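You operate a simulated robot arm through the tools that you are given. There is no shell and no other tool. Be economical: measure what you need, move in short steps, check, and stop when the job is done.

You run a simulated robot arm. Do the job below in one go: nothing can be reset, and whatever is moved stays where it is left.

JOB
Free the mushroom button, reset, switch to AUTO, start the line, then stop it again.
Fine: use the blue reset button; let it run two to forty seconds; end with the stop button.

It is judged by the outcome, as a careful person would: the job done as asked, and still so three seconds after it is handed in. It fails if anything else is knocked over, pushed out of place, dropped, spilled or broken.

ROBOT AND FRAMES
A 7-joint arm with a fingered hand, fixed in place. Base frame: the origin is at the foot of the arm, x ahead of it, y to its left, z up. Readings come in mm, degrees, newtons and seconds.
With the tool pointing down near the work surface it reaches from about 300 to 700 mm from the base axis. Its first joint turns from -166.0 to 166.0 degrees. Payload 4 kg.
The TCP is the grasp point between the finger pads, 26 mm short of the fingertips. In the tool frame z runs along the fingers and y along their closing line. The gripper opens to 148 mm. The gripper's body begins 73 mm behind the TCP. The gripper is a hand of 3 fingers: y runs from the thumb to the fingers, the wrist lies at [0, 0, -239] in the tool frame.
Orientation is told as [roll, pitch, yaw] about the base's x, y, z axes, in that order, counted from this pose: with the fingers straight down and closing along the base's y, the tool's x points along the base's -x, its y along +y and its z along -z.

CONTROLS
- The arm moves only by the tool move_arm. Its argument "moves" is a list of rows, each a list of 2 entries, a list of its own where there are three numbers: the shift along the tool's x, y, z in units of 100 mm (1.0 is 100 mm), then the turn, a rotation vector about the tool's x, y, z in units of 60 degrees (1.0 is 60 degrees). In form: [[[tx, ty, tz], [wx, wy, wz]], ...]. A call has 1 to 12 rows; each row is the pose to reach, as a shift and turn from the pose commanded when the call began, along the tool's axes at that moment. A call with a number of a shift or a turn outside -1 to 1 is refused whole. Rows are played at 5 a second. More than 50 mm and 8.6 degrees between two rows, and nothing of the call is played. A pose out of reach is approached as far as the arm can. The call stops where the force on the tool passes 40 N (or 10 N more than at its start, if that is more) or the arm is blocked; 0.2 s more then pass. In this call time passes only in rows, and 0.2 s behind the last. The reply holds the time, the measured pose of the TCP, the force on the tool along the base axes, the opening and the grip force, in the units named above and with some noise, with the torque about the TCP (base axes, N m) and any sound that the robot's microphone picked up.
- Cameras (640 x 400 px; columns grow to the right, rows downward): "scene" is fixed at [398.6, -502.9, 1522]; the picture's right is [1.00, 0.01, 0.00], its down [0.00, -0.25, -0.97] and it looks along [-0.01, 0.97, -0.25] (base axes); focal length 329 px, centre (320, 200). "wrist" rides on the gripper at [68, -39, -90] in the tool frame; the picture's right is [0.50, 0.87, 0.00], its down [-0.66, 0.38, -0.65] and it looks along [-0.57, 0.33, 0.76] (tool axes); focal length 222 px, centre (320, 200). There is no depth. A picture from a camera that has moved, and an enlarged one, comes with that camera's place and axes in the base frame and with its lens.
- grab_frame(camera): a new picture of that camera. It takes no simulated time.
- move_column(by): slides the trunk up (or, below 0, down) by that many mm; the arm rides with it, the base frame stays. It gives what a move gives, with no picture.
- finger_targets(finger1, finger2, thumb_bend): sets how far each is bent, from 0 (flat) to 100 (curled in); at 30 the hand is open as for a grip, at 70 the pads meet at the TCP. One left out holds its place. A second passes; each finger stops where it meets its share of the squeeze, and holds until it gets a number again. It is the only way to open and close the hand. It gives what a move gives, with no picture; readings hold the bend of each and the force on the fingers (four entries, about 0 where the hand has none), thumb and palm.
- close_up(camera, box): a new picture of the part [left, top, right, bottom] of that camera's present view, enlarged. It takes no simulated time.
- hand_in(): hands the job in; it is judged then, once.

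Go step by step. Nothing tells you positions but the pictures and the camera data: compare them with the known pose of the tool, close in by small moves and look again before you grip or let go. The budget is 120 turns and 84 pictures, counting those below and the enlarged ones. Unless the task says otherwise, let go and move clear before handing in, and close with one line.

The tools are called after ">>>" by a JSON object that holds its "op" and its "data". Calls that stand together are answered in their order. move_arm: Moves the arm, as the interface text tells. Its arguments: {"type":"object","properties":{"moves":{"type":"array","items":{"type":"array"}}},"required":["moves"]} The other tools are called the same way: move_column (by) slides the trunk up or down; finger_targets (finger1, finger2, thumb_bend) moves the fingers one by one; grab_frame (camera) takes a picture; close_up (camera, box) takes an enlarged picture of a part of a camera's view; hand_in () hands the job in.

At the start:

```text
time: 0.0
ee_pos: [138.9, 369.8, 1264.4]
orientation: [0.0, 0.0, 0.1]
wrist_force: [0.3, -0.4, -0.1]
torque: [0.0, 0.0, 0.02]
width: 147.8
gripper_force: 0.0
shape: jaw
bend: [30.0, 30.0, 30.0]
finger forces: [0.0, 0.0, 0.0, 0.0, 0.1, 0.1]
trunk travel left (down, up): [-525.0, 65.0]
```

scene: 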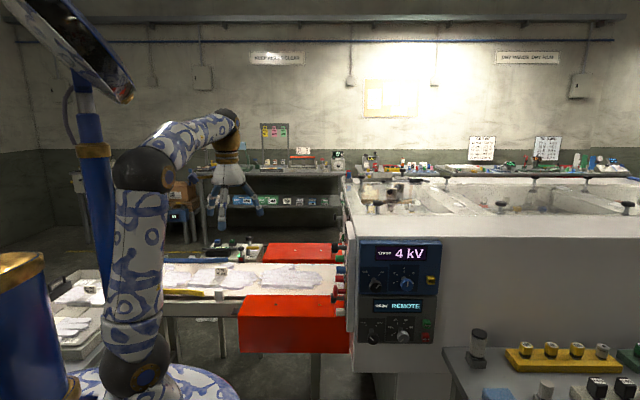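
wrist: 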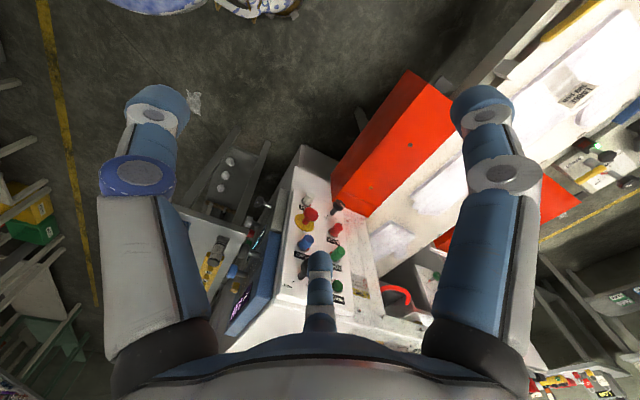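

I see a machine with a panel of coloured buttons on its end face. I will enlarge both views to read the panel.

>>> {"op": "close_up", "data": {"camera": "wrist", "box": [220, 140, 420, 340]}}

>>> {"op": "close_up", "data": {"camera": "scene", "box": [300, 170, 460, 370]}}

```text
2.00 times, centred on (320, 240) of wrist
camera zoom: at [72.0, 331.8, 1354.8], right [-0.5, 0.87, 0.0], down [0.66, 0.38, 0.65], along [0.57, 0.33, -0.76], focal length 444 px, centre (320, 120)
```

zoom: 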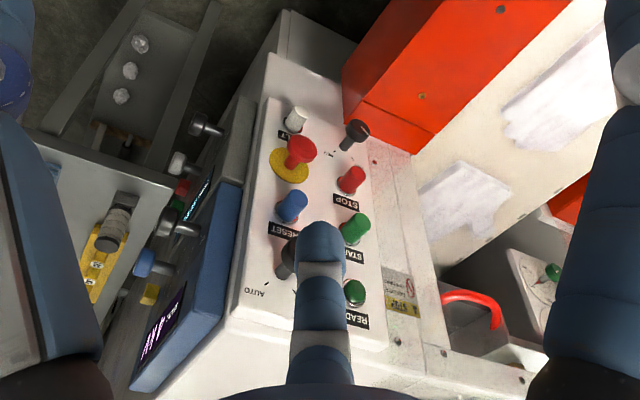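

```text
2.00 times, centred on (380, 270) of scene
camera zoom: at [398.6, -502.9, 1522.0], right [1.0, 0.01, 0.0], down [0.0, -0.25, -0.97], along [-0.01, 0.97, -0.25], focal length 658 px, centre (200, 60)
```

zoom: 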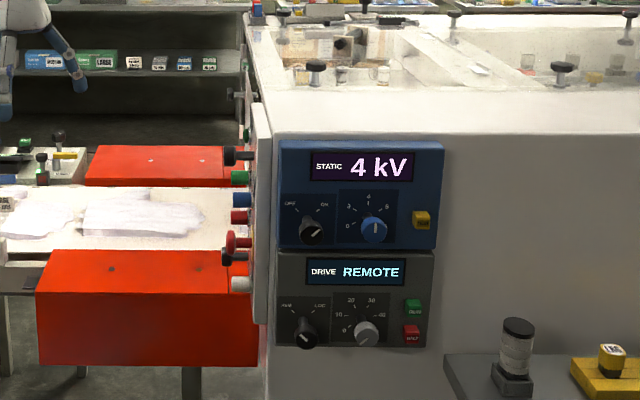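

The panel stands upright and faces -x, with the mushroom near (440, 516, 935). I will turn the hand to point along +x, well above the panel and back from it.

>>> {"op": "move_arm", "data": {"moves": [[[-0.125, 0.125, 0], [0, -0.125, 0]], [[-0.25, 0.25, 0], [0, -0.25, 0]], [[-0.375, 0.375, 0], [0, -0.375, 0]], [[-0.5, 0.5, 0], [0, -0.5, 0]], [[-0.625, 0.625, 0], [0, -0.625, 0]], [[-0.75, 0.75, 0], [0, -0.75, 0]], [[-0.875, 0.875, 0], [0, -0.875, 0]], [[-1, 1, 0], [0, -1, 0]]]}}

```text
time: 1.8
ee_pos: [240.0, 469.8, 1264.0]
orientation: [0.2, -60.1, 0.0]
wrist_force: [-0.1, -0.4, 0.2]
torque: [0.02, -0.02, 0.01]
width: 148.0
gripper_force: 0.1
shape: jaw
bend: [30.0, 30.0, 30.0]
finger forces: [0.0, 0.1, 0.0, 0.0, 0.0, 0.0]
trunk travel left (down, up): [-525.0, 65.0]
```

The hand is at 60° pitch, so the camera is nearly level. I will lower the trunk part way and look at the panel head-on.

>>> {"op": "move_column", "data": {"by": -200}}

>>> {"op": "grab_frame", "data": {"camera": "wrist"}}

>>> {"op": "grab_frame", "data": {"camera": "scene"}}

```text
time: 4.0
ee_pos: [239.5, 469.7, 1063.0]
orientation: [0.2, -60.0, -0.2]
wrist_force: [-0.8, 0.3, 0.3]
torque: [-0.01, 0.03, 0.0]
width: 147.9
gripper_force: 0.1
shape: jaw
bend: [30.0, 30.0, 30.0]
finger forces: [0.1, 0.1, 0.0, 0.0, 0.0, 0.0]
trunk travel left (down, up): [-325.0, 265.0]
```

```text
79 pictures are left
camera wrist: at [127.0, 430.8, 1050.8], right [-0.25, 0.87, -0.43], down [-0.24, 0.38, 0.89], along [0.94, 0.33, 0.11], focal length 222 px, centre (320, 200)
```

wrist: 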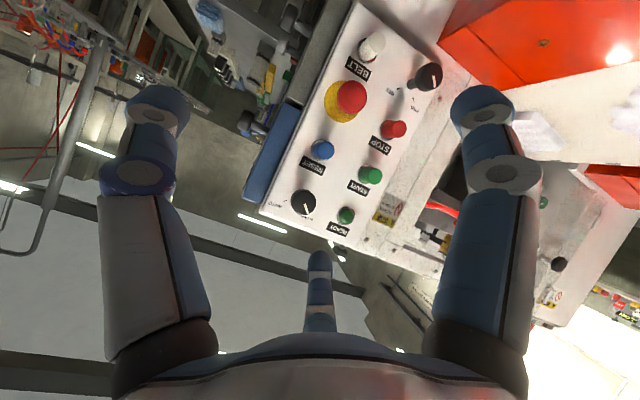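

```text
78 pictures are left
```

scene: 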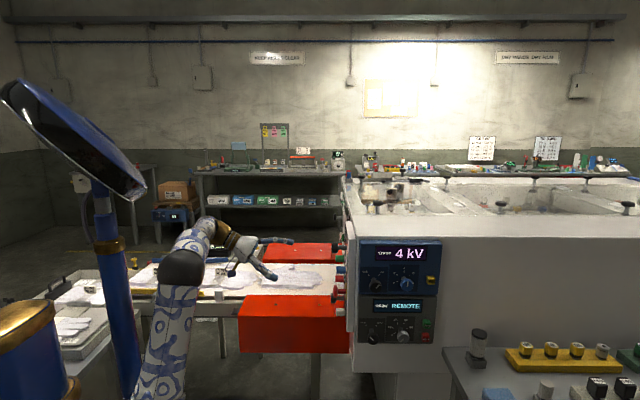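

The panel is in full view but upside down. I will enlarge it to read the labels and locate each control.

>>> {"op": "close_up", "data": {"camera": "wrist", "box": [260, 10, 460, 135]}}

>>> {"op": "close_up", "data": {"camera": "wrist", "box": [260, 125, 460, 250]}}

>>> {"op": "close_up", "data": {"camera": "scene", "box": [310, 230, 390, 330]}}

```text
3.20 times, centred on (360, 72) of wrist
camera zoom: at [127.0, 430.8, 1050.8], right [-0.25, 0.87, -0.43], down [-0.24, 0.38, 0.89], along [0.94, 0.33, 0.11], focal length 711 px, centre (192, 608)
```

zoom: 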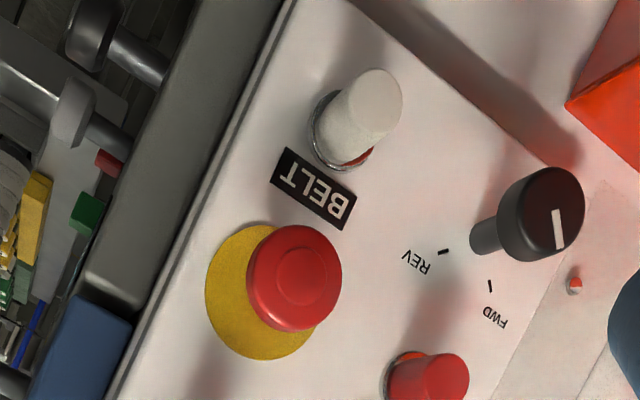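

```text
3.20 times, centred on (360, 188) of wrist
camera zoom: at [127.0, 430.8, 1050.8], right [-0.25, 0.87, -0.43], down [-0.24, 0.38, 0.89], along [0.94, 0.33, 0.11], focal length 711 px, centre (192, 240)
```

zoom: 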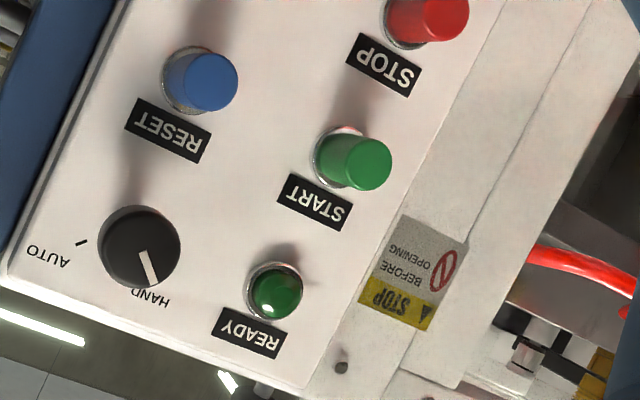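

```text
4.00 times, centred on (350, 280) of scene
camera zoom: at [398.6, -502.9, 1522.0], right [1.0, 0.01, 0.0], down [0.0, -0.25, -0.97], along [-0.01, 0.97, -0.25], focal length 1315 px, centre (200, -120)
```

zoom: 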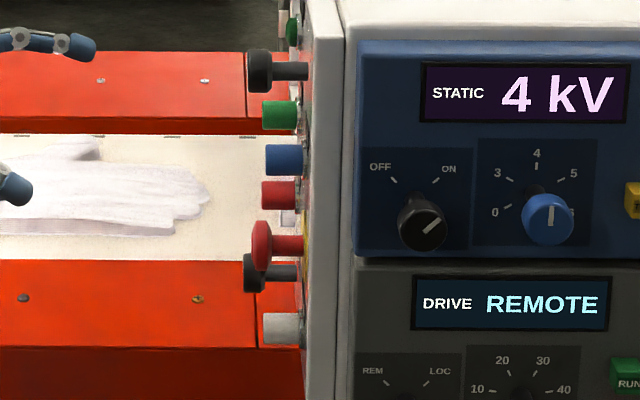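

The panel face is near x 476. The control centres (y, z) are mushroom (516, 940), RESET (517, 1019), AUTO selector (516, 1098), STOP (607, 941) and START (607, 1019). The selector points at HAND, and AUTO is 90° clockwise from it. I will level the hand and line it up with the mushroom.

>>> {"op": "move_arm", "data": {"moves": [[[0, 0.115, 0], [0, -0.125, 0]], [[0, 0.23, 0], [0, -0.25, 0]], [[0, 0.345, 0], [0, -0.375, 0]], [[0, 0.46, 0], [0, -0.5, 0]]]}}

>>> {"op": "move_column", "data": {"by": -123}}

>>> {"op": "finger_targets", "data": {"finger1": 52, "finger2": 52, "thumb_bend": 52}}

>>> {"op": "grab_frame", "data": {"camera": "wrist"}}

>>> {"op": "close_up", "data": {"camera": "scene", "box": [200, 200, 400, 325]}}

```text
time: 5.0
ee_pos: [240.6, 514.6, 1064.6]
orientation: [159.1, -90.0, -158.9]
wrist_force: [-1.4, -0.7, -0.4]
torque: [-0.02, -0.02, 0.0]
width: 147.6
gripper_force: 0.1
shape: jaw
bend: [30.0, 30.0, 30.0]
finger forces: [0.0, 0.1, 0.0, 0.0, 0.0, 0.1]
trunk travel left (down, up): [-325.0, 265.0]
```

```text
time: 6.5
ee_pos: [239.7, 515.9, 940.5]
orientation: [36.8, -90.0, -36.9]
wrist_force: [-0.6, 0.1, -0.9]
torque: [-0.02, 0.0, 0.0]
width: 147.8
gripper_force: 0.0
shape: jaw
bend: [30.0, 30.0, 30.0]
finger forces: [0.0, 0.1, 0.0, 0.1, 0.0, 0.0]
trunk travel left (down, up): [-202.0, 388.0]
```

```text
time: 7.5
ee_pos: [241.2, 515.1, 940.7]
orientation: [29.4, -89.9, -29.3]
wrist_force: [0.0, -0.1, 1.1]
torque: [0.0, 0.02, 0.02]
width: 56.2
gripper_force: 0.1
shape: fingers
bend: [52.0, 52.0, 52.0]
finger forces: [0.0, 0.1, 0.0, 0.1, 0.0, 0.0]
trunk travel left (down, up): [-202.0, 388.0]
```

```text
74 pictures are left
camera wrist: at [149.1, 476.7, 873.5], right [0.0, 0.87, -0.5], down [-0.65, 0.38, 0.66], along [0.76, 0.33, 0.57], focal length 222 px, centre (320, 200)
```

wrist: 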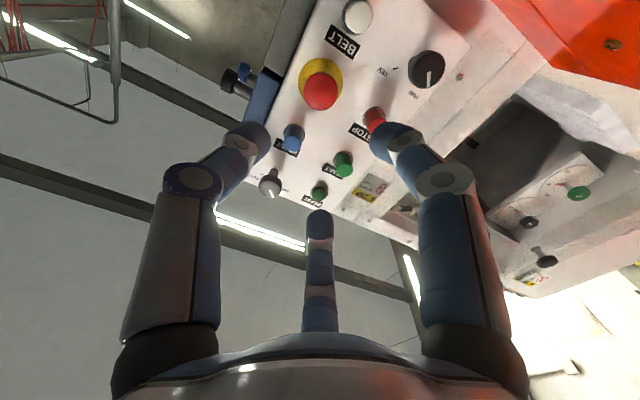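

```text
3.20 times, centred on (300, 262) of scene
camera zoom: at [398.6, -502.9, 1522.0], right [1.0, 0.01, 0.0], down [0.0, -0.25, -0.97], along [-0.01, 0.97, -0.25], focal length 1052 px, centre (384, 0)
```

zoom: 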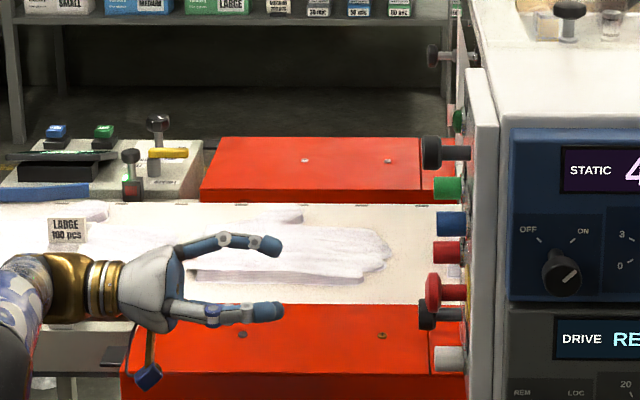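

The hand is level and on the mushroom's axis. I will advance 100 mm with a 30° pre-turn anticlockwise, then check.

>>> {"op": "move_arm", "data": {"moves": [[[0, 0, 0.25], [0, 0, -0.125]], [[0, 0, 0.5], [0, 0, -0.25]], [[0, 0, 0.75], [0, 0, -0.375]], [[0, 0, 1.0], [0, 0, -0.5]]]}}

>>> {"op": "grab_frame", "data": {"camera": "wrist"}}

>>> {"op": "close_up", "data": {"camera": "scene", "box": [250, 230, 390, 317]}}

```text
time: 8.5
ee_pos: [340.3, 515.2, 941.5]
orientation: [-90.1, -59.9, 89.9]
wrist_force: [-0.8, -0.2, 0.1]
torque: [-0.01, -0.04, 0.02]
width: 55.9
gripper_force: 0.1
shape: fingers
bend: [52.0, 52.0, 52.0]
finger forces: [0.1, 0.0, 0.0, 0.1, 0.0, 0.0]
trunk travel left (down, up): [-202.0, 388.0]
```

```text
72 pictures are left
camera wrist: at [249.3, 447.4, 902.6], right [0.0, 0.5, -0.87], down [-0.65, 0.66, 0.38], along [0.76, 0.57, 0.33], focal length 222 px, centre (320, 200)
```

wrist: 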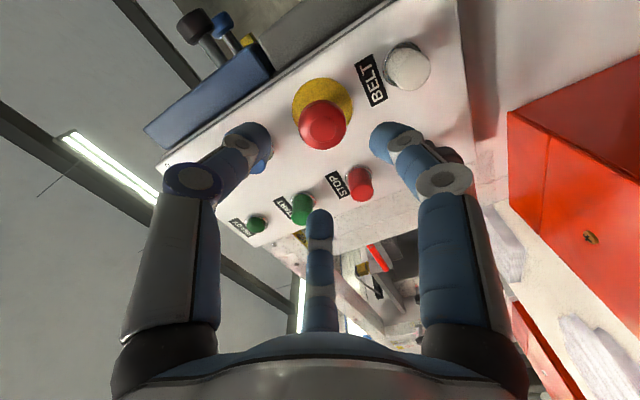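

```text
4.57 times, centred on (320, 274) of scene
camera zoom: at [398.6, -502.9, 1522.0], right [1.0, 0.01, 0.0], down [0.0, -0.25, -0.97], along [-0.01, 0.97, -0.25], focal length 1503 px, centre (320, -136)
```

zoom: 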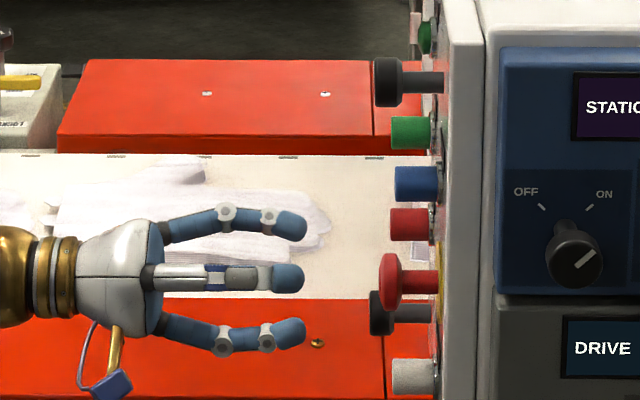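

The fingertips sit about 40 mm ahead of the TCP and 54 mm from the cap. I will advance 78 mm so the fingers surround the cap.

>>> {"op": "move_arm", "data": {"moves": [[[0, 0, 0.2], [0, 0, 0]], [[0, 0, 0.4], [0, 0, 0]], [[0, 0, 0.6], [0, 0, 0]], [[0, 0, 0.78], [0, 0, 0]]]}}

>>> {"op": "grab_frame", "data": {"camera": "wrist"}}

>>> {"op": "close_up", "data": {"camera": "scene", "box": [290, 230, 390, 317]}}

```text
time: 9.5
ee_pos: [417.8, 515.4, 941.6]
orientation: [-90.1, -60.0, 89.9]
wrist_force: [-1.2, -0.5, -0.4]
torque: [0.01, 0.01, -0.02]
width: 55.9
gripper_force: 0.0
shape: fingers
bend: [52.0, 52.0, 52.0]
finger forces: [0.0, 0.1, 0.1, 0.0, 0.0, 0.1]
trunk travel left (down, up): [-202.0, 388.0]
```

```text
70 pictures are left
camera wrist: at [328.0, 448.1, 901.9], right [0.0, 0.5, -0.87], down [-0.65, 0.66, 0.38], along [0.76, 0.57, 0.33], focal length 222 px, centre (320, 200)
```

wrist: 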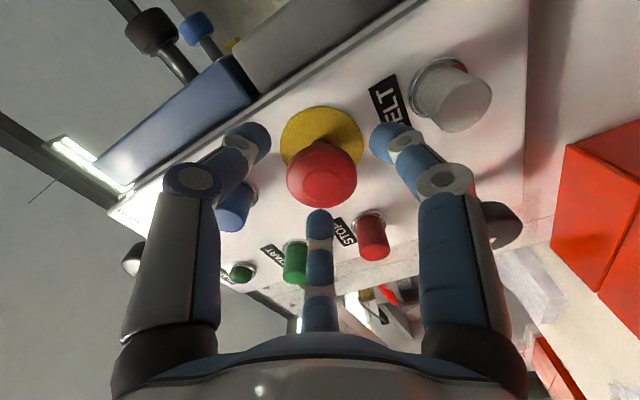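

```text
4.60 times, centred on (340, 274) of scene
camera zoom: at [398.6, -502.9, 1522.0], right [1.0, 0.01, 0.0], down [0.0, -0.25, -0.97], along [-0.01, 0.97, -0.25], focal length 1512 px, centre (228, -138)
```

zoom: 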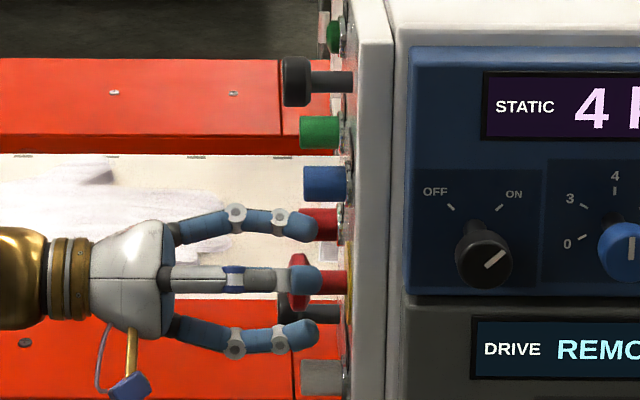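

The cap is centred between the three fingers. Closing on it now.

>>> {"op": "finger_targets", "data": {"finger1": 64, "finger2": 64, "thumb_bend": 64}}

>>> {"op": "grab_frame", "data": {"camera": "wrist"}}

```text
time: 10.5
ee_pos: [420.0, 514.2, 942.0]
orientation: [-89.9, -60.0, 89.9]
wrist_force: [1.9, -0.3, -0.3]
torque: [0.0, -0.04, -0.03]
width: 31.3
gripper_force: 6.7
shape: fingers
bend: [59.0, 60.0, 61.0]
finger forces: [4.2, 3.5, 0.0, 0.1, 4.9, 0.1]
trunk travel left (down, up): [-202.0, 388.0]
```

```text
68 pictures are left
camera wrist: at [328.1, 447.9, 901.8], right [0.0, 0.5, -0.87], down [-0.65, 0.66, 0.38], along [0.76, 0.57, 0.33], focal length 222 px, centre (320, 200)
```

wrist: 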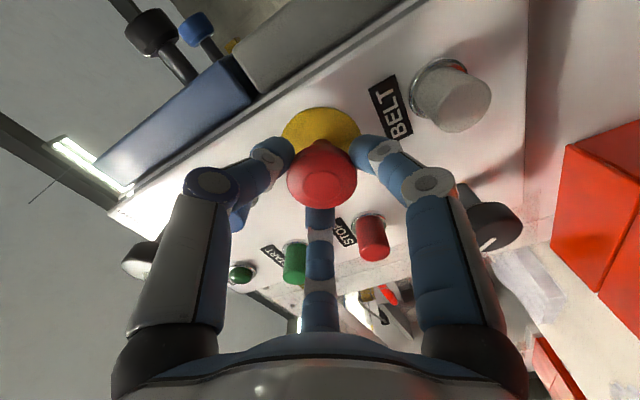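

Grip is made on all three fingers. Now I will twist 48° clockwise with the arm and watch the torque and sound.

>>> {"op": "move_arm", "data": {"moves": [[[0, 0, 0], [0, 0, 0.1]], [[0, 0, 0], [0, 0, 0.2]], [[0, 0, 0], [0, 0, 0.3]], [[0, 0, 0], [0, 0, 0.4]], [[0, 0, 0], [0, 0, 0.5]], [[0, 0, 0], [0, 0, 0.6]], [[0, 0, 0], [0, 0, 0.7]], [[0, 0, 0], [0, 0, 0.8]]]}}

>>> {"op": "grab_frame", "data": {"camera": "wrist"}}

>>> {"op": "close_up", "data": {"camera": "scene", "box": [290, 230, 390, 317]}}

```text
time: 12.3
ee_pos: [418.4, 514.1, 940.7]
orientation: [89.8, -71.9, -90.0]
wrist_force: [4.8, -3.3, 0.0]
torque: [-0.17, -0.01, -0.07]
width: 24.9
gripper_force: 4.8
shape: fingers
bend: [61.0, 62.0, 62.0]
finger forces: [2.8, 1.7, 0.1, 0.0, 5.1, 0.1]
trunk travel left (down, up): [-202.0, 388.0]
```

```text
67 pictures are left
camera wrist: at [327.7, 499.2, 864.6], right [0.0, 0.98, -0.21], down [-0.65, 0.16, 0.74], along [0.76, 0.13, 0.64], focal length 222 px, centre (320, 200)
```

wrist: 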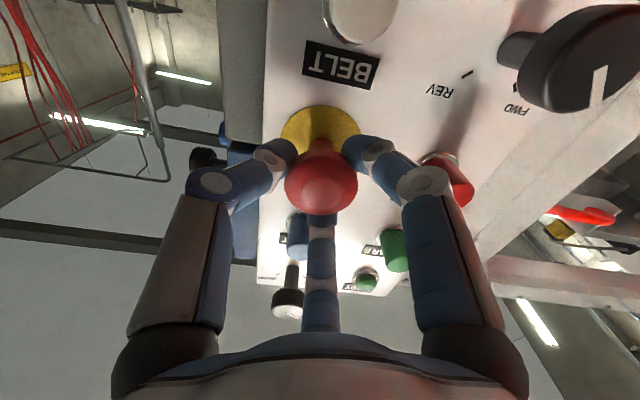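

```text
4.60 times, centred on (340, 274) of scene
camera zoom: at [398.6, -502.9, 1522.0], right [1.0, 0.01, 0.0], down [0.0, -0.25, -0.97], along [-0.01, 0.97, -0.25], focal length 1512 px, centre (228, -138)
```

zoom: 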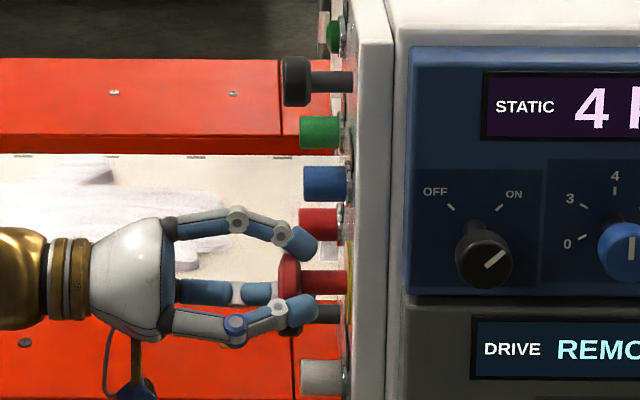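

The cap front has come about 8 mm out from the panel, so it seems released. I will open the hand gently and check it.

>>> {"op": "finger_targets", "data": {"finger1": 50, "finger2": 50, "thumb_bend": 50}}

>>> {"op": "close_up", "data": {"camera": "scene", "box": [290, 230, 390, 317]}}

```text
time: 13.3
ee_pos: [417.5, 515.9, 941.5]
orientation: [89.9, -72.0, -89.9]
wrist_force: [-0.1, 0.3, 1.1]
torque: [-0.01, -0.02, 0.02]
width: 61.4
gripper_force: 0.1
shape: fingers
bend: [50.0, 50.0, 50.0]
finger forces: [0.0, 0.1, 0.0, 0.0, 0.1, 0.0]
trunk travel left (down, up): [-202.0, 388.0]
```

```text
4.60 times, centred on (340, 274) of scene
camera zoom: at [398.6, -502.9, 1522.0], right [1.0, 0.01, 0.0], down [0.0, -0.25, -0.97], along [-0.01, 0.97, -0.25], focal length 1512 px, centre (228, -138)
```

zoom: 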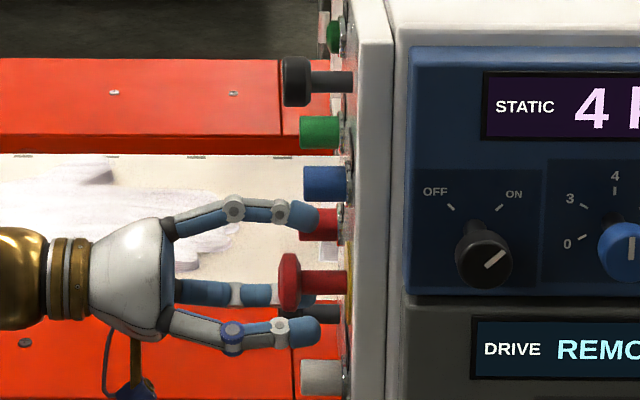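

The cap stays out, so the mushroom is freed. I will back off, raise to RESET height and close the fingers into a poker.

>>> {"op": "move_arm", "data": {"moves": [[[0, 0, -0.3], [0, 0, 0]], [[0, 0, -0.6], [0, 0, 0]], [[0, 0, -0.9], [0, 0, 0]]]}}

>>> {"op": "move_column", "data": {"by": 78}}

>>> {"op": "finger_targets", "data": {"finger1": 70, "finger2": 70, "thumb_bend": 70}}

>>> {"op": "grab_frame", "data": {"camera": "wrist"}}

>>> {"op": "close_up", "data": {"camera": "scene", "box": [250, 230, 390, 317]}}

```text
time: 14.1
ee_pos: [326.7, 514.7, 939.2]
orientation: [89.8, -72.0, -89.9]
wrist_force: [-0.8, -0.4, 0.7]
torque: [0.0, 0.03, -0.01]
width: 62.0
gripper_force: 0.1
shape: fingers
bend: [50.0, 50.0, 50.0]
finger forces: [0.0, 0.0, 0.0, 0.0, 0.0, 0.1]
trunk travel left (down, up): [-202.0, 388.0]
```

```text
time: 15.2
ee_pos: [327.1, 514.5, 1017.7]
orientation: [89.9, -72.1, -89.9]
wrist_force: [-0.1, -0.6, 0.5]
torque: [0.01, -0.03, 0.0]
width: 61.6
gripper_force: 0.1
shape: fingers
bend: [50.0, 50.0, 50.0]
finger forces: [0.1, 0.0, 0.0, 0.1, 0.1, 0.1]
trunk travel left (down, up): [-280.0, 310.0]
```

```text
time: 16.2
ee_pos: [326.9, 516.3, 1018.3]
orientation: [89.9, -71.9, -89.9]
wrist_force: [0.5, 0.8, 0.3]
torque: [0.02, 0.02, -0.02]
width: 0.1
gripper_force: 0.0
shape: fingers
bend: [69.0, 69.0, 70.0]
finger forces: [0.0, 0.0, 0.1, 0.1, 0.0, 0.1]
trunk travel left (down, up): [-280.0, 310.0]
```

```text
64 pictures are left
camera wrist: at [236.3, 499.8, 941.0], right [0.0, 0.98, -0.21], down [-0.65, 0.16, 0.74], along [0.76, 0.14, 0.64], focal length 222 px, centre (320, 200)
```

wrist: 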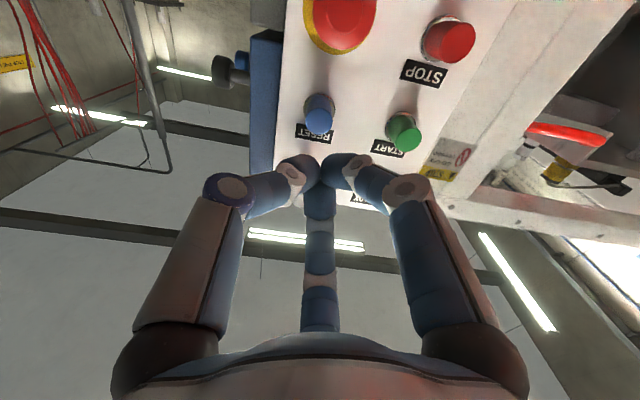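

```text
4.57 times, centred on (320, 274) of scene
camera zoom: at [398.6, -502.9, 1522.0], right [1.0, 0.01, 0.0], down [0.0, -0.25, -0.97], along [-0.01, 0.97, -0.25], focal length 1503 px, centre (320, -136)
```

zoom: 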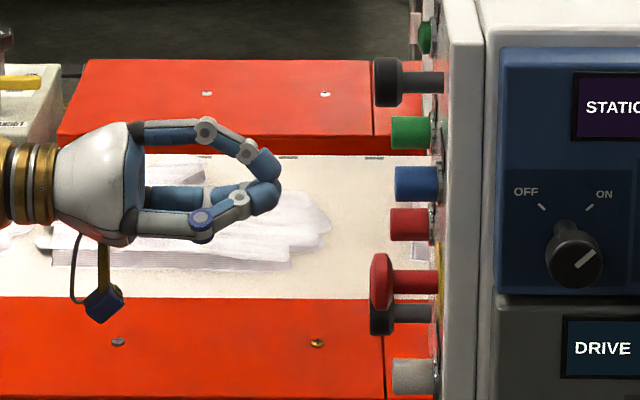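

The poker tip is on the RESET axis, about 83 mm short of the button. I will press in with fine steps, then retract.

>>> {"op": "move_arm", "data": {"moves": [[[0, 0, 0.25], [0, 0, 0]], [[0, 0, 0.5], [0, 0, 0]], [[0, 0, 0.72], [0, 0, 0]], [[0, 0, 0.76], [0, 0, 0]], [[0, 0, 0.79], [0, 0, 0]], [[0, 0, 0.82], [0, 0, 0]], [[0, 0, 0.85], [0, 0, 0]], [[0, 0, 0.87], [0, 0, 0]], [[0, 0, 0.89], [0, 0, 0]]]}}

>>> {"op": "grab_frame", "data": {"camera": "wrist"}}

>>> {"op": "close_up", "data": {"camera": "scene", "box": [290, 230, 390, 317]}}

```text
time: 18.2
ee_pos: [416.2, 515.5, 1017.7]
orientation: [90.0, -72.1, -89.9]
wrist_force: [-2.0, 0.5, 0.4]
torque: [0.02, -0.05, 0.0]
width: 0.3
gripper_force: 1.4
shape: fingers
bend: [69.0, 70.0, 70.0]
finger forces: [0.0, 2.1, 0.0, 0.0, 0.1, 0.0]
trunk travel left (down, up): [-280.0, 310.0]
heard: click
```

```text
62 pictures are left
camera wrist: at [325.6, 499.9, 940.9], right [0.0, 0.98, -0.21], down [-0.65, 0.16, 0.74], along [0.76, 0.14, 0.64], focal length 222 px, centre (320, 200)
```

wrist: 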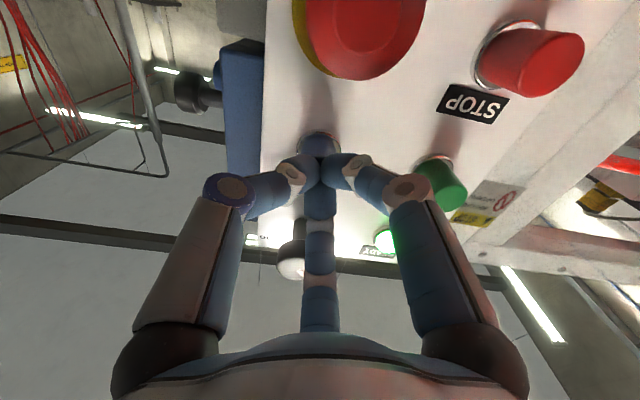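

```text
4.60 times, centred on (340, 274) of scene
camera zoom: at [398.6, -502.9, 1522.0], right [1.0, 0.01, 0.0], down [0.0, -0.25, -0.97], along [-0.01, 0.97, -0.25], focal length 1512 px, centre (228, -138)
```

zoom: 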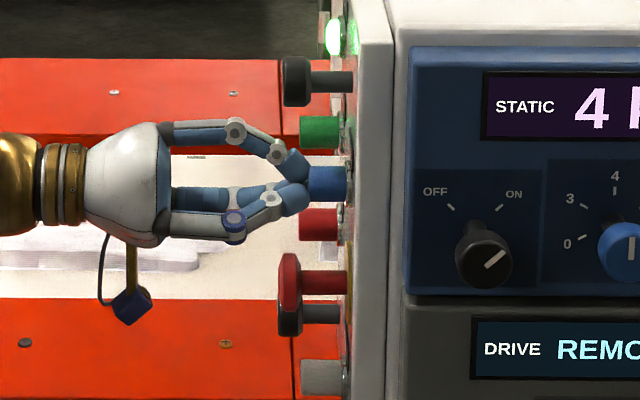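

A click sounded and the READY lamp lit. I will retract, pre-turn anticlockwise, rise to the selector and open the fingers to a cage.

>>> {"op": "move_arm", "data": {"moves": [[[0, 0, -0.3], [0, 0, 0]], [[0, 0, -0.6], [0, 0, 0]], [[0, 0, -0.8], [0, 0, -0.125]], [[0, 0, -1.0], [0, 0, -0.25]], [[0, 0, -1.0], [0, 0, -0.375]], [[0, 0, -1.0], [0, 0, -0.5]], [[0, 0, -1.0], [0, 0, -0.625]], [[0, 0, -1.0], [0, 0, -0.75]], [[0, 0, -1.0], [0, 0, -0.875]], [[0, 0, -1.0], [0, 0, -1.0]]]}}

>>> {"op": "move_column", "data": {"by": 80}}

>>> {"op": "finger_targets", "data": {"finger1": 52, "finger2": 52, "thumb_bend": 52}}

>>> {"op": "grab_frame", "data": {"camera": "wrist"}}

>>> {"op": "close_up", "data": {"camera": "scene", "box": [250, 210, 390, 297]}}

```text
time: 20.4
ee_pos: [316.0, 515.8, 1018.5]
orientation: [-90.0, -47.8, 89.9]
wrist_force: [-0.3, 0.0, -0.7]
torque: [-0.02, 0.0, 0.0]
width: 0.3
gripper_force: 0.1
shape: fingers
bend: [69.0, 70.0, 70.0]
finger forces: [0.1, 0.1, 0.1, 0.0, 0.0, 0.0]
trunk travel left (down, up): [-280.0, 310.0]
```

```text
time: 21.6
ee_pos: [315.4, 515.4, 1098.6]
orientation: [-90.0, -48.0, 89.9]
wrist_force: [-0.9, 0.5, -0.8]
torque: [0.03, 0.0, 0.02]
width: 0.5
gripper_force: 0.0
shape: fingers
bend: [69.0, 70.0, 70.0]
finger forces: [0.0, 0.1, 0.1, 0.0, 0.0, 0.1]
trunk travel left (down, up): [-360.0, 230.0]
```

```text
time: 22.6
ee_pos: [316.3, 516.0, 1096.9]
orientation: [-90.0, -48.1, 89.9]
wrist_force: [-0.3, 0.1, -0.5]
torque: [0.01, -0.01, 0.01]
width: 55.0
gripper_force: 0.1
shape: fingers
bend: [52.0, 52.0, 52.0]
finger forces: [0.0, 0.1, 0.0, 0.0, 0.1, 0.0]
trunk travel left (down, up): [-360.0, 230.0]
```

```text
60 pictures are left
camera wrist: at [225.2, 441.9, 1073.3], right [0.0, 0.31, -0.95], down [-0.65, 0.72, 0.23], along [0.76, 0.62, 0.2], focal length 222 px, centre (320, 200)
```

wrist: 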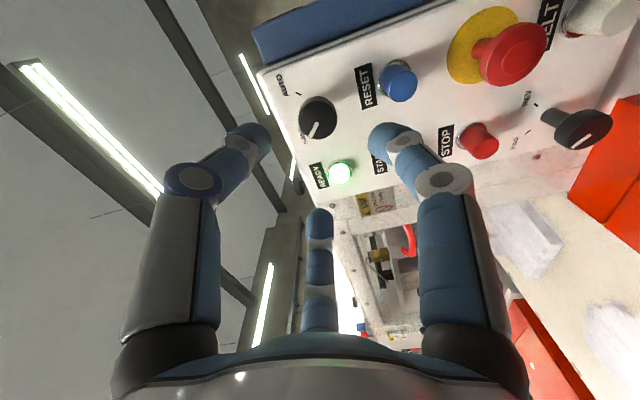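

```text
4.57 times, centred on (320, 254) of scene
camera zoom: at [398.6, -502.9, 1522.0], right [1.0, 0.01, 0.0], down [0.0, -0.25, -0.97], along [-0.01, 0.97, -0.25], focal length 1503 px, centre (320, -45)
```

zoom: 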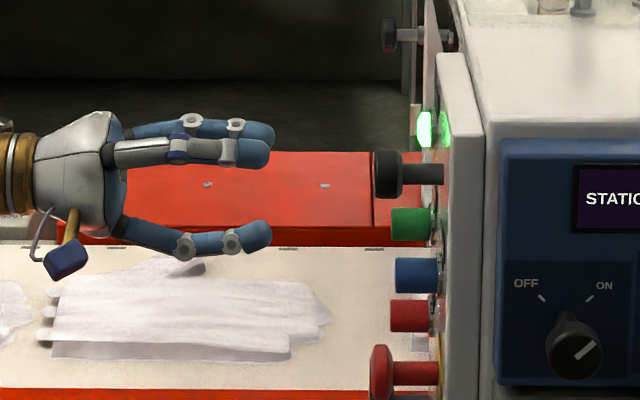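

The selector knob is on the hand's axis, with its front about 75 mm ahead. I will advance 92 mm and grip it.

>>> {"op": "move_arm", "data": {"moves": [[[0, 0, 0.25], [0, 0, 0]], [[0, 0, 0.5], [0, 0, 0]], [[0, 0, 0.7], [0, 0, 0]], [[0, 0, 0.8], [0, 0, 0]], [[0, 0, 0.92], [0, 0, 0]]]}}

>>> {"op": "finger_targets", "data": {"finger1": 64, "finger2": 64, "thumb_bend": 64}}

>>> {"op": "grab_frame", "data": {"camera": "wrist"}}

>>> {"op": "close_up", "data": {"camera": "scene", "box": [290, 210, 390, 297]}}

```text
time: 23.8
ee_pos: [410.3, 516.8, 1097.8]
orientation: [-90.0, -48.0, 89.9]
wrist_force: [-1.0, 1.2, -0.9]
torque: [-0.01, 0.0, 0.0]
width: 55.1
gripper_force: 0.1
shape: fingers
bend: [52.0, 52.0, 52.0]
finger forces: [0.0, 0.0, 0.1, 0.1, 0.0, 0.0]
trunk travel left (down, up): [-360.0, 230.0]
```

```text
time: 24.8
ee_pos: [409.8, 514.8, 1098.6]
orientation: [-90.0, -48.0, 89.9]
wrist_force: [0.3, -1.2, 1.7]
torque: [0.01, -0.04, -0.05]
width: 26.0
gripper_force: 4.4
shape: fingers
bend: [62.0, 61.0, 61.0]
finger forces: [1.7, 2.2, 0.0, 0.0, 4.7, 0.0]
trunk travel left (down, up): [-360.0, 230.0]
```

```text
58 pictures are left
camera wrist: at [317.8, 442.4, 1074.1], right [0.0, 0.31, -0.95], down [-0.65, 0.72, 0.23], along [0.76, 0.62, 0.2], focal length 222 px, centre (320, 200)
```

wrist: 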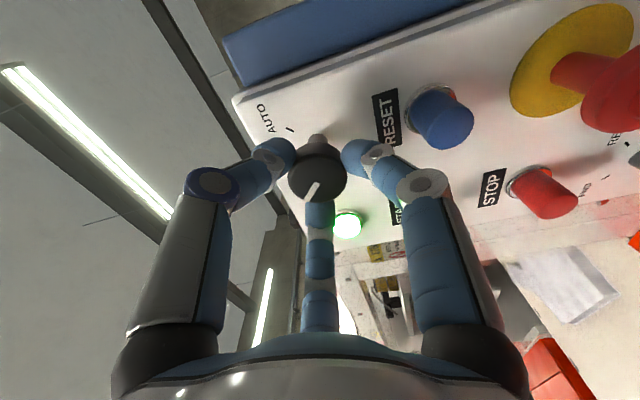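

```text
4.60 times, centred on (340, 254) of scene
camera zoom: at [398.6, -502.9, 1522.0], right [1.0, 0.01, 0.0], down [0.0, -0.25, -0.97], along [-0.01, 0.97, -0.25], focal length 1512 px, centre (228, -46)
```

zoom: 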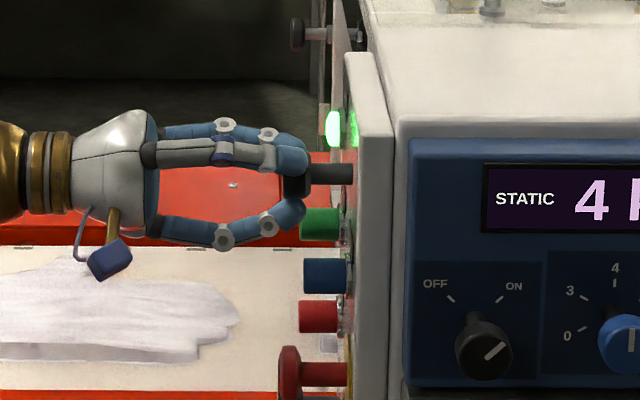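

The grip is centred on the knob. I will squeeze firmer and turn clockwise 60°.

>>> {"op": "finger_targets", "data": {"finger1": 70, "finger2": 70, "thumb_bend": 70}}

>>> {"op": "move_arm", "data": {"moves": [[[0, 0, 0], [0, 0, 0.1]], [[0, 0, 0], [0, 0, 0.2]], [[0, 0, 0], [0, 0, 0.3]], [[0, 0, 0], [0, 0, 0.4]], [[0, 0, 0], [0, 0, 0.5]], [[0, 0, 0], [0, 0, 0.6]], [[0, 0, 0], [0, 0, 0.7]], [[0, 0, 0], [0, 0, 0.8]], [[0, 0, 0], [0, 0, 0.9]], [[0, 0, 0], [0, 0, 1.0]]]}}

>>> {"op": "grab_frame", "data": {"camera": "wrist"}}

```text
time: 25.8
ee_pos: [408.8, 516.0, 1098.8]
orientation: [-90.0, -48.1, 89.9]
wrist_force: [0.4, -3.1, 3.1]
torque: [0.01, -0.09, -0.09]
width: 24.5
gripper_force: 12.8
shape: fingers
bend: [62.0, 62.0, 63.0]
finger forces: [6.6, 7.0, 0.0, 0.1, 11.7, 0.0]
trunk travel left (down, up): [-360.0, 230.0]
```

```text
time: 28.0
ee_pos: [408.9, 514.5, 1098.8]
orientation: [89.9, -71.9, -90.0]
wrist_force: [3.0, 0.0, 5.8]
torque: [-0.06, -0.19, 0.04]
width: 24.0
gripper_force: 12.5
shape: fingers
bend: [62.0, 61.0, 63.0]
finger forces: [7.1, 9.5, 0.0, 0.0, 8.7, 0.0]
trunk travel left (down, up): [-360.0, 230.0]
```

```text
56 pictures are left
camera wrist: at [317.5, 499.4, 1021.5], right [0.0, 0.98, -0.21], down [-0.65, 0.16, 0.74], along [0.76, 0.13, 0.64], focal length 222 px, centre (320, 200)
```

wrist: 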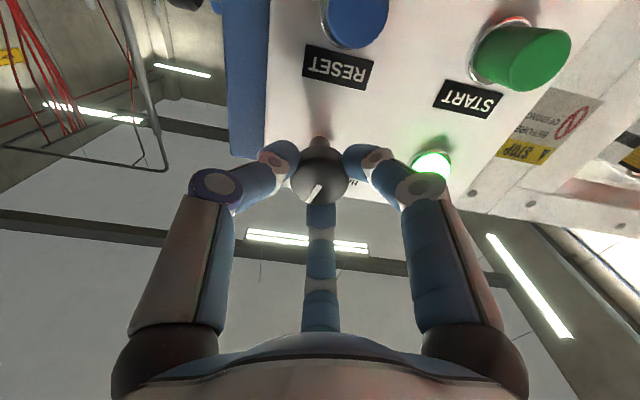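

The knob followed the hand, since its pointer kept its place relative to the fingers. About 30° more is needed.

>>> {"op": "move_arm", "data": {"moves": [[[0, 0, 0], [0, 0, 0.1]], [[0, 0, 0], [0, 0, 0.2]], [[0, 0, 0], [0, 0, 0.3]], [[0, 0, 0], [0, 0, 0.4]], [[0, 0, 0], [0, 0, 0.5]], [[0, 0, 0], [0, 0, 0.55]]]}}

>>> {"op": "grab_frame", "data": {"camera": "wrist"}}

```text
time: 29.4
ee_pos: [408.2, 515.2, 1098.3]
orientation: [90.0, -38.9, -90.0]
wrist_force: [3.0, -0.5, 4.5]
torque: [-0.13, -0.16, 0.0]
width: 23.7
gripper_force: 12.5
shape: fingers
bend: [62.0, 61.0, 64.0]
finger forces: [8.1, 8.8, 0.0, 0.0, 7.9, 0.0]
trunk travel left (down, up): [-360.0, 230.0]
```

```text
55 pictures are left
camera wrist: at [317.3, 543.2, 1024.7], right [0.0, 0.93, 0.36], down [-0.65, -0.27, 0.71], along [0.76, -0.24, 0.61], focal length 222 px, centre (320, 200)
```

wrist: 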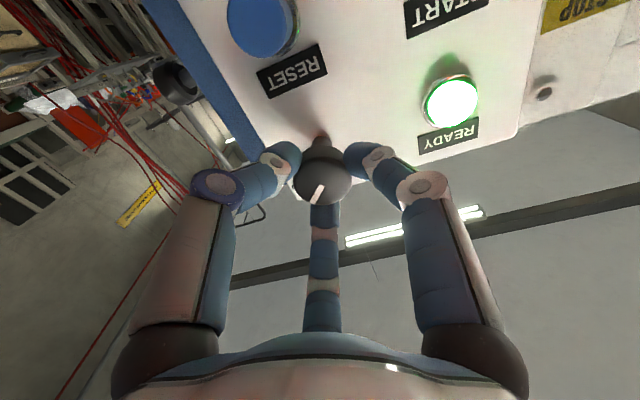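

The pointer now works out at 45° up towards the AUTO mark. I will release, back off and verify.

>>> {"op": "finger_targets", "data": {"finger1": 50, "finger2": 50, "thumb_bend": 50}}

>>> {"op": "move_arm", "data": {"moves": [[[0, 0, -0.3], [0, 0, 0]], [[0, 0, -0.6], [0, 0, 0]], [[0, 0, -0.9], [0, 0, 0]]]}}

>>> {"op": "grab_frame", "data": {"camera": "wrist"}}

```text
time: 30.4
ee_pos: [408.4, 514.2, 1097.7]
orientation: [90.0, -39.0, -90.0]
wrist_force: [-0.2, 0.2, -0.8]
torque: [-0.01, -0.01, 0.01]
width: 61.7
gripper_force: 0.1
shape: fingers
bend: [50.0, 50.0, 50.0]
finger forces: [0.1, 0.0, 0.0, 0.0, 0.0, 0.0]
trunk travel left (down, up): [-360.0, 230.0]
```

```text
time: 31.2
ee_pos: [318.3, 514.4, 1097.7]
orientation: [90.0, -39.1, -90.0]
wrist_force: [0.4, -0.7, 1.1]
torque: [0.01, -0.03, 0.01]
width: 61.6
gripper_force: 0.2
shape: fingers
bend: [50.0, 50.0, 50.0]
finger forces: [0.1, 0.0, 0.0, 0.0, 0.0, 0.0]
trunk travel left (down, up): [-360.0, 230.0]
```

```text
54 pictures are left
camera wrist: at [225.9, 543.3, 1023.9], right [0.0, 0.93, 0.36], down [-0.65, -0.27, 0.71], along [0.76, -0.24, 0.61], focal length 222 px, centre (320, 200)
```

wrist: 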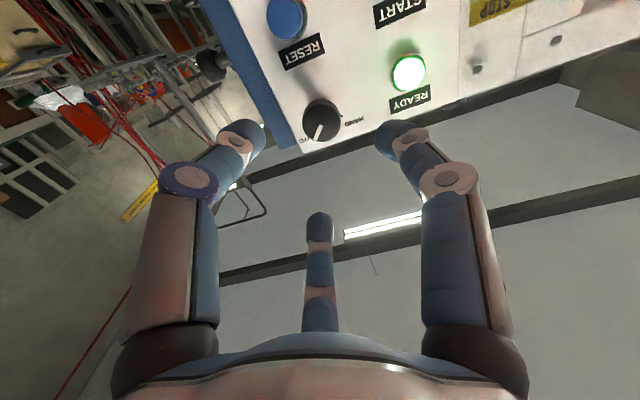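

>>> {"op": "close_up", "data": {"camera": "wrist", "box": [260, 50, 420, 150]}}

```text
4.00 times, centred on (340, 100) of wrist
camera zoom: at [225.9, 543.3, 1023.9], right [0.0, 0.93, 0.36], down [-0.65, -0.27, 0.71], along [0.76, -0.24, 0.61], focal length 888 px, centre (240, 600)
```

zoom: 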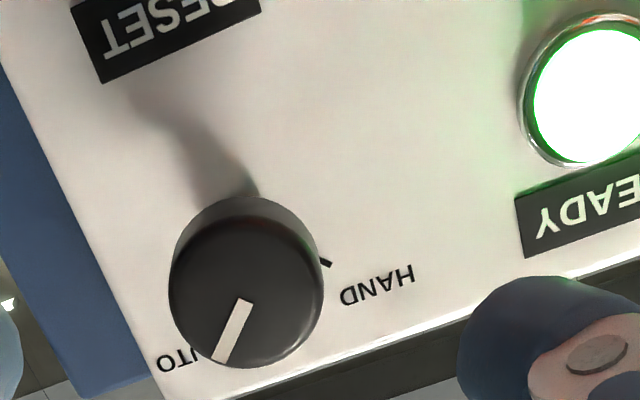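

The selector is at AUTO and READY is still lit. Next I move to START at (607, 1019) with the fingers closed.

>>> {"op": "move_arm", "data": {"moves": [[[0.1, 0.083, 0], [0, 0, -0.12]], [[0.2, 0.166, 0], [0, 0, -0.24]], [[0.3, 0.248, 0], [0, 0, -0.36]], [[0.4, 0.331, 0], [0, 0, -0.48]], [[0.5, 0.414, 0], [0, 0, -0.6]], [[0.6, 0.497, 0], [0, 0, -0.72]], [[0.715, 0.579, 0], [0, 0, -0.85]]]}}

>>> {"op": "move_column", "data": {"by": -79}}

>>> {"op": "finger_targets", "data": {"finger1": 70, "finger2": 70, "thumb_bend": 70}}

>>> {"op": "grab_frame", "data": {"camera": "wrist"}}

>>> {"op": "close_up", "data": {"camera": "scene", "box": [250, 210, 390, 297]}}

```text
time: 32.8
ee_pos: [317.5, 608.0, 1097.2]
orientation: [-70.8, -90.0, 70.7]
wrist_force: [1.0, 0.6, 0.2]
torque: [0.02, 0.0, -0.01]
width: 61.6
gripper_force: 0.0
shape: fingers
bend: [50.0, 50.0, 50.0]
finger forces: [0.0, 0.0, 0.0, 0.0, 0.0, 0.0]
trunk travel left (down, up): [-360.0, 230.0]
```

```text
time: 34.0
ee_pos: [319.3, 607.2, 1020.0]
orientation: [35.4, -90.0, -35.3]
wrist_force: [0.1, 0.1, 0.3]
torque: [0.0, 0.02, 0.02]
width: 61.6
gripper_force: 0.0
shape: fingers
bend: [50.0, 50.0, 50.0]
finger forces: [0.0, 0.0, 0.1, 0.0, 0.1, 0.0]
trunk travel left (down, up): [-281.0, 309.0]
```

```text
time: 35.0
ee_pos: [317.4, 607.5, 1020.0]
orientation: [26.8, -90.0, -26.8]
wrist_force: [0.0, -0.9, -0.4]
torque: [0.0, -0.04, 0.03]
width: 0.1
gripper_force: 0.1
shape: fingers
bend: [69.0, 69.0, 70.0]
finger forces: [0.0, 0.0, 0.0, 0.0, 0.0, 0.0]
trunk travel left (down, up): [-281.0, 309.0]
```

```text
52 pictures are left
camera wrist: at [227.5, 569.4, 951.4], right [0.0, 0.87, -0.5], down [-0.65, 0.38, 0.66], along [0.76, 0.33, 0.57], focal length 222 px, centre (320, 200)
```

wrist: 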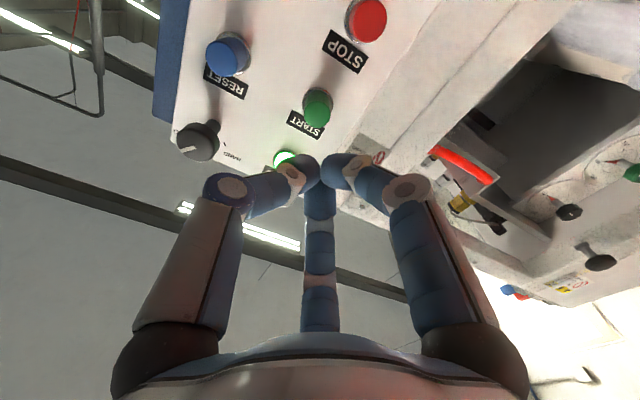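

```text
4.57 times, centred on (320, 254) of scene
camera zoom: at [398.6, -502.9, 1522.0], right [1.0, 0.01, 0.0], down [0.0, -0.25, -0.97], along [-0.01, 0.97, -0.25], focal length 1503 px, centre (320, -45)
```

zoom: 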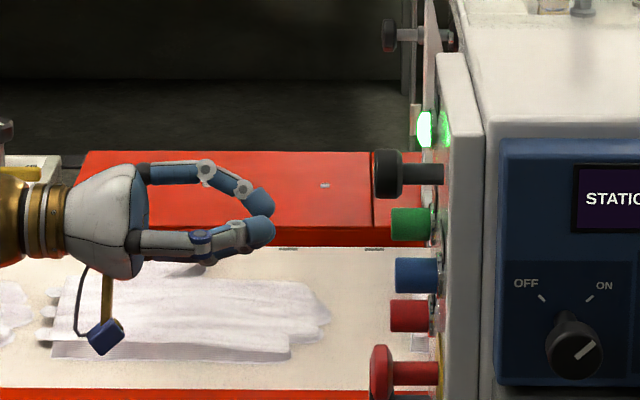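

The tip is lined up with START. Pressing it now.

>>> {"op": "move_arm", "data": {"moves": [[[0, 0, 0.25], [0, 0, 0]], [[0, 0, 0.5], [0, 0, 0]], [[0, 0, 0.75], [0, 0, 0]], [[0, 0, 0.85], [0, 0, 0]], [[0, 0, 0.89], [0, 0, 0]], [[0, 0, 0.92], [0, 0, 0]], [[0, 0, 0.94], [0, 0, 0]], [[0, 0, 0.96], [0, 0, 0]], [[0, 0, 0.98], [0, 0, 0]]]}}

>>> {"op": "close_up", "data": {"camera": "scene", "box": [290, 210, 450, 350]}}

>>> {"op": "grab_frame", "data": {"camera": "wrist"}}

```text
time: 37.0
ee_pos: [414.9, 608.4, 1020.4]
orientation: [53.4, -90.0, -53.3]
wrist_force: [-1.9, 0.6, -0.7]
torque: [0.01, 0.01, -0.03]
width: 0.1
gripper_force: 0.1
shape: fingers
bend: [69.0, 70.0, 70.0]
finger forces: [0.0, 0.1, 0.0, 0.1, 0.0, 0.0]
trunk travel left (down, up): [-281.0, 309.0]
```

```text
2.86 times, centred on (370, 280) of scene
camera zoom: at [398.6, -502.9, 1522.0], right [1.0, 0.01, 0.0], down [0.0, -0.25, -0.97], along [-0.01, 0.97, -0.25], focal length 939 px, centre (177, -29)
```

zoom: 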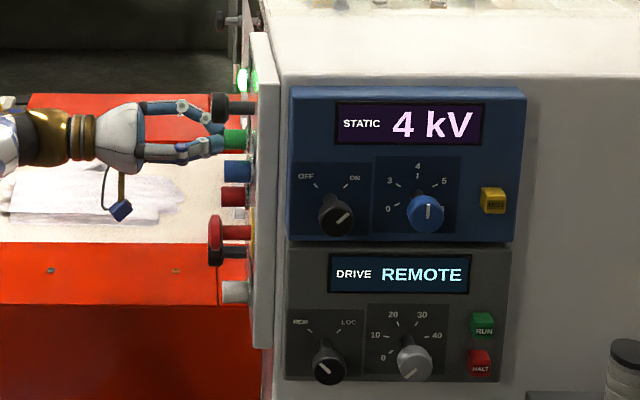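

```text
49 pictures are left
camera wrist: at [325.2, 569.2, 951.5], right [0.0, 0.87, -0.5], down [-0.65, 0.38, 0.66], along [0.76, 0.33, 0.57], focal length 222 px, centre (320, 200)
```

wrist: 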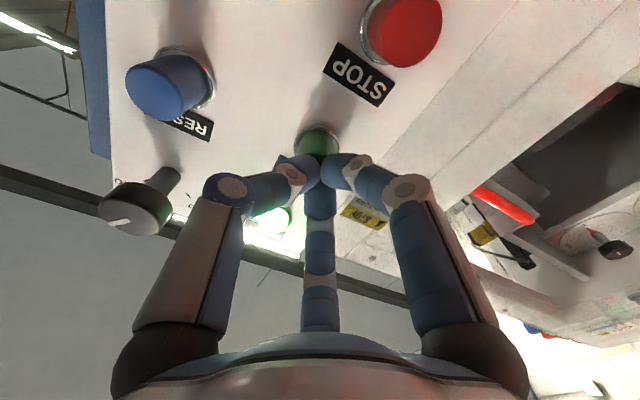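

The tip has reached the button, but there has been no click yet. I will press a few millimetres further.

>>> {"op": "move_arm", "data": {"moves": [[[0, 0, 0.015], [0, 0, 0]], [[0, 0, 0.03], [0, 0, 0]], [[0, 0, 0.045], [0, 0, 0]]]}}

>>> {"op": "close_up", "data": {"camera": "scene", "box": [290, 210, 450, 350]}}

```text
time: 37.8
ee_pos: [419.6, 608.2, 1019.4]
orientation: [114.5, -90.0, -114.4]
wrist_force: [-10.6, -3.3, -1.9]
torque: [0.0, 0.05, -0.16]
width: 0.0
gripper_force: 6.6
shape: fingers
bend: [70.0, 70.0, 70.0]
finger forces: [2.1, 1.7, 0.0, 0.0, 9.0, 0.0]
trunk travel left (down, up): [-281.0, 309.0]
heard: click
```

```text
2.86 times, centred on (370, 280) of scene
camera zoom: at [398.6, -502.9, 1522.0], right [1.0, 0.01, 0.0], down [0.0, -0.25, -0.97], along [-0.01, 0.97, -0.25], focal length 939 px, centre (177, -29)
```

zoom: 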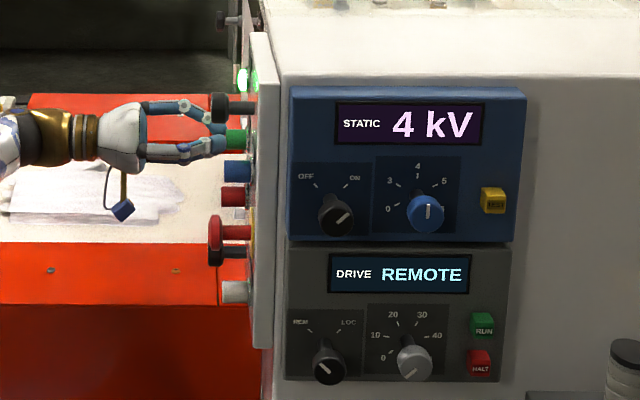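

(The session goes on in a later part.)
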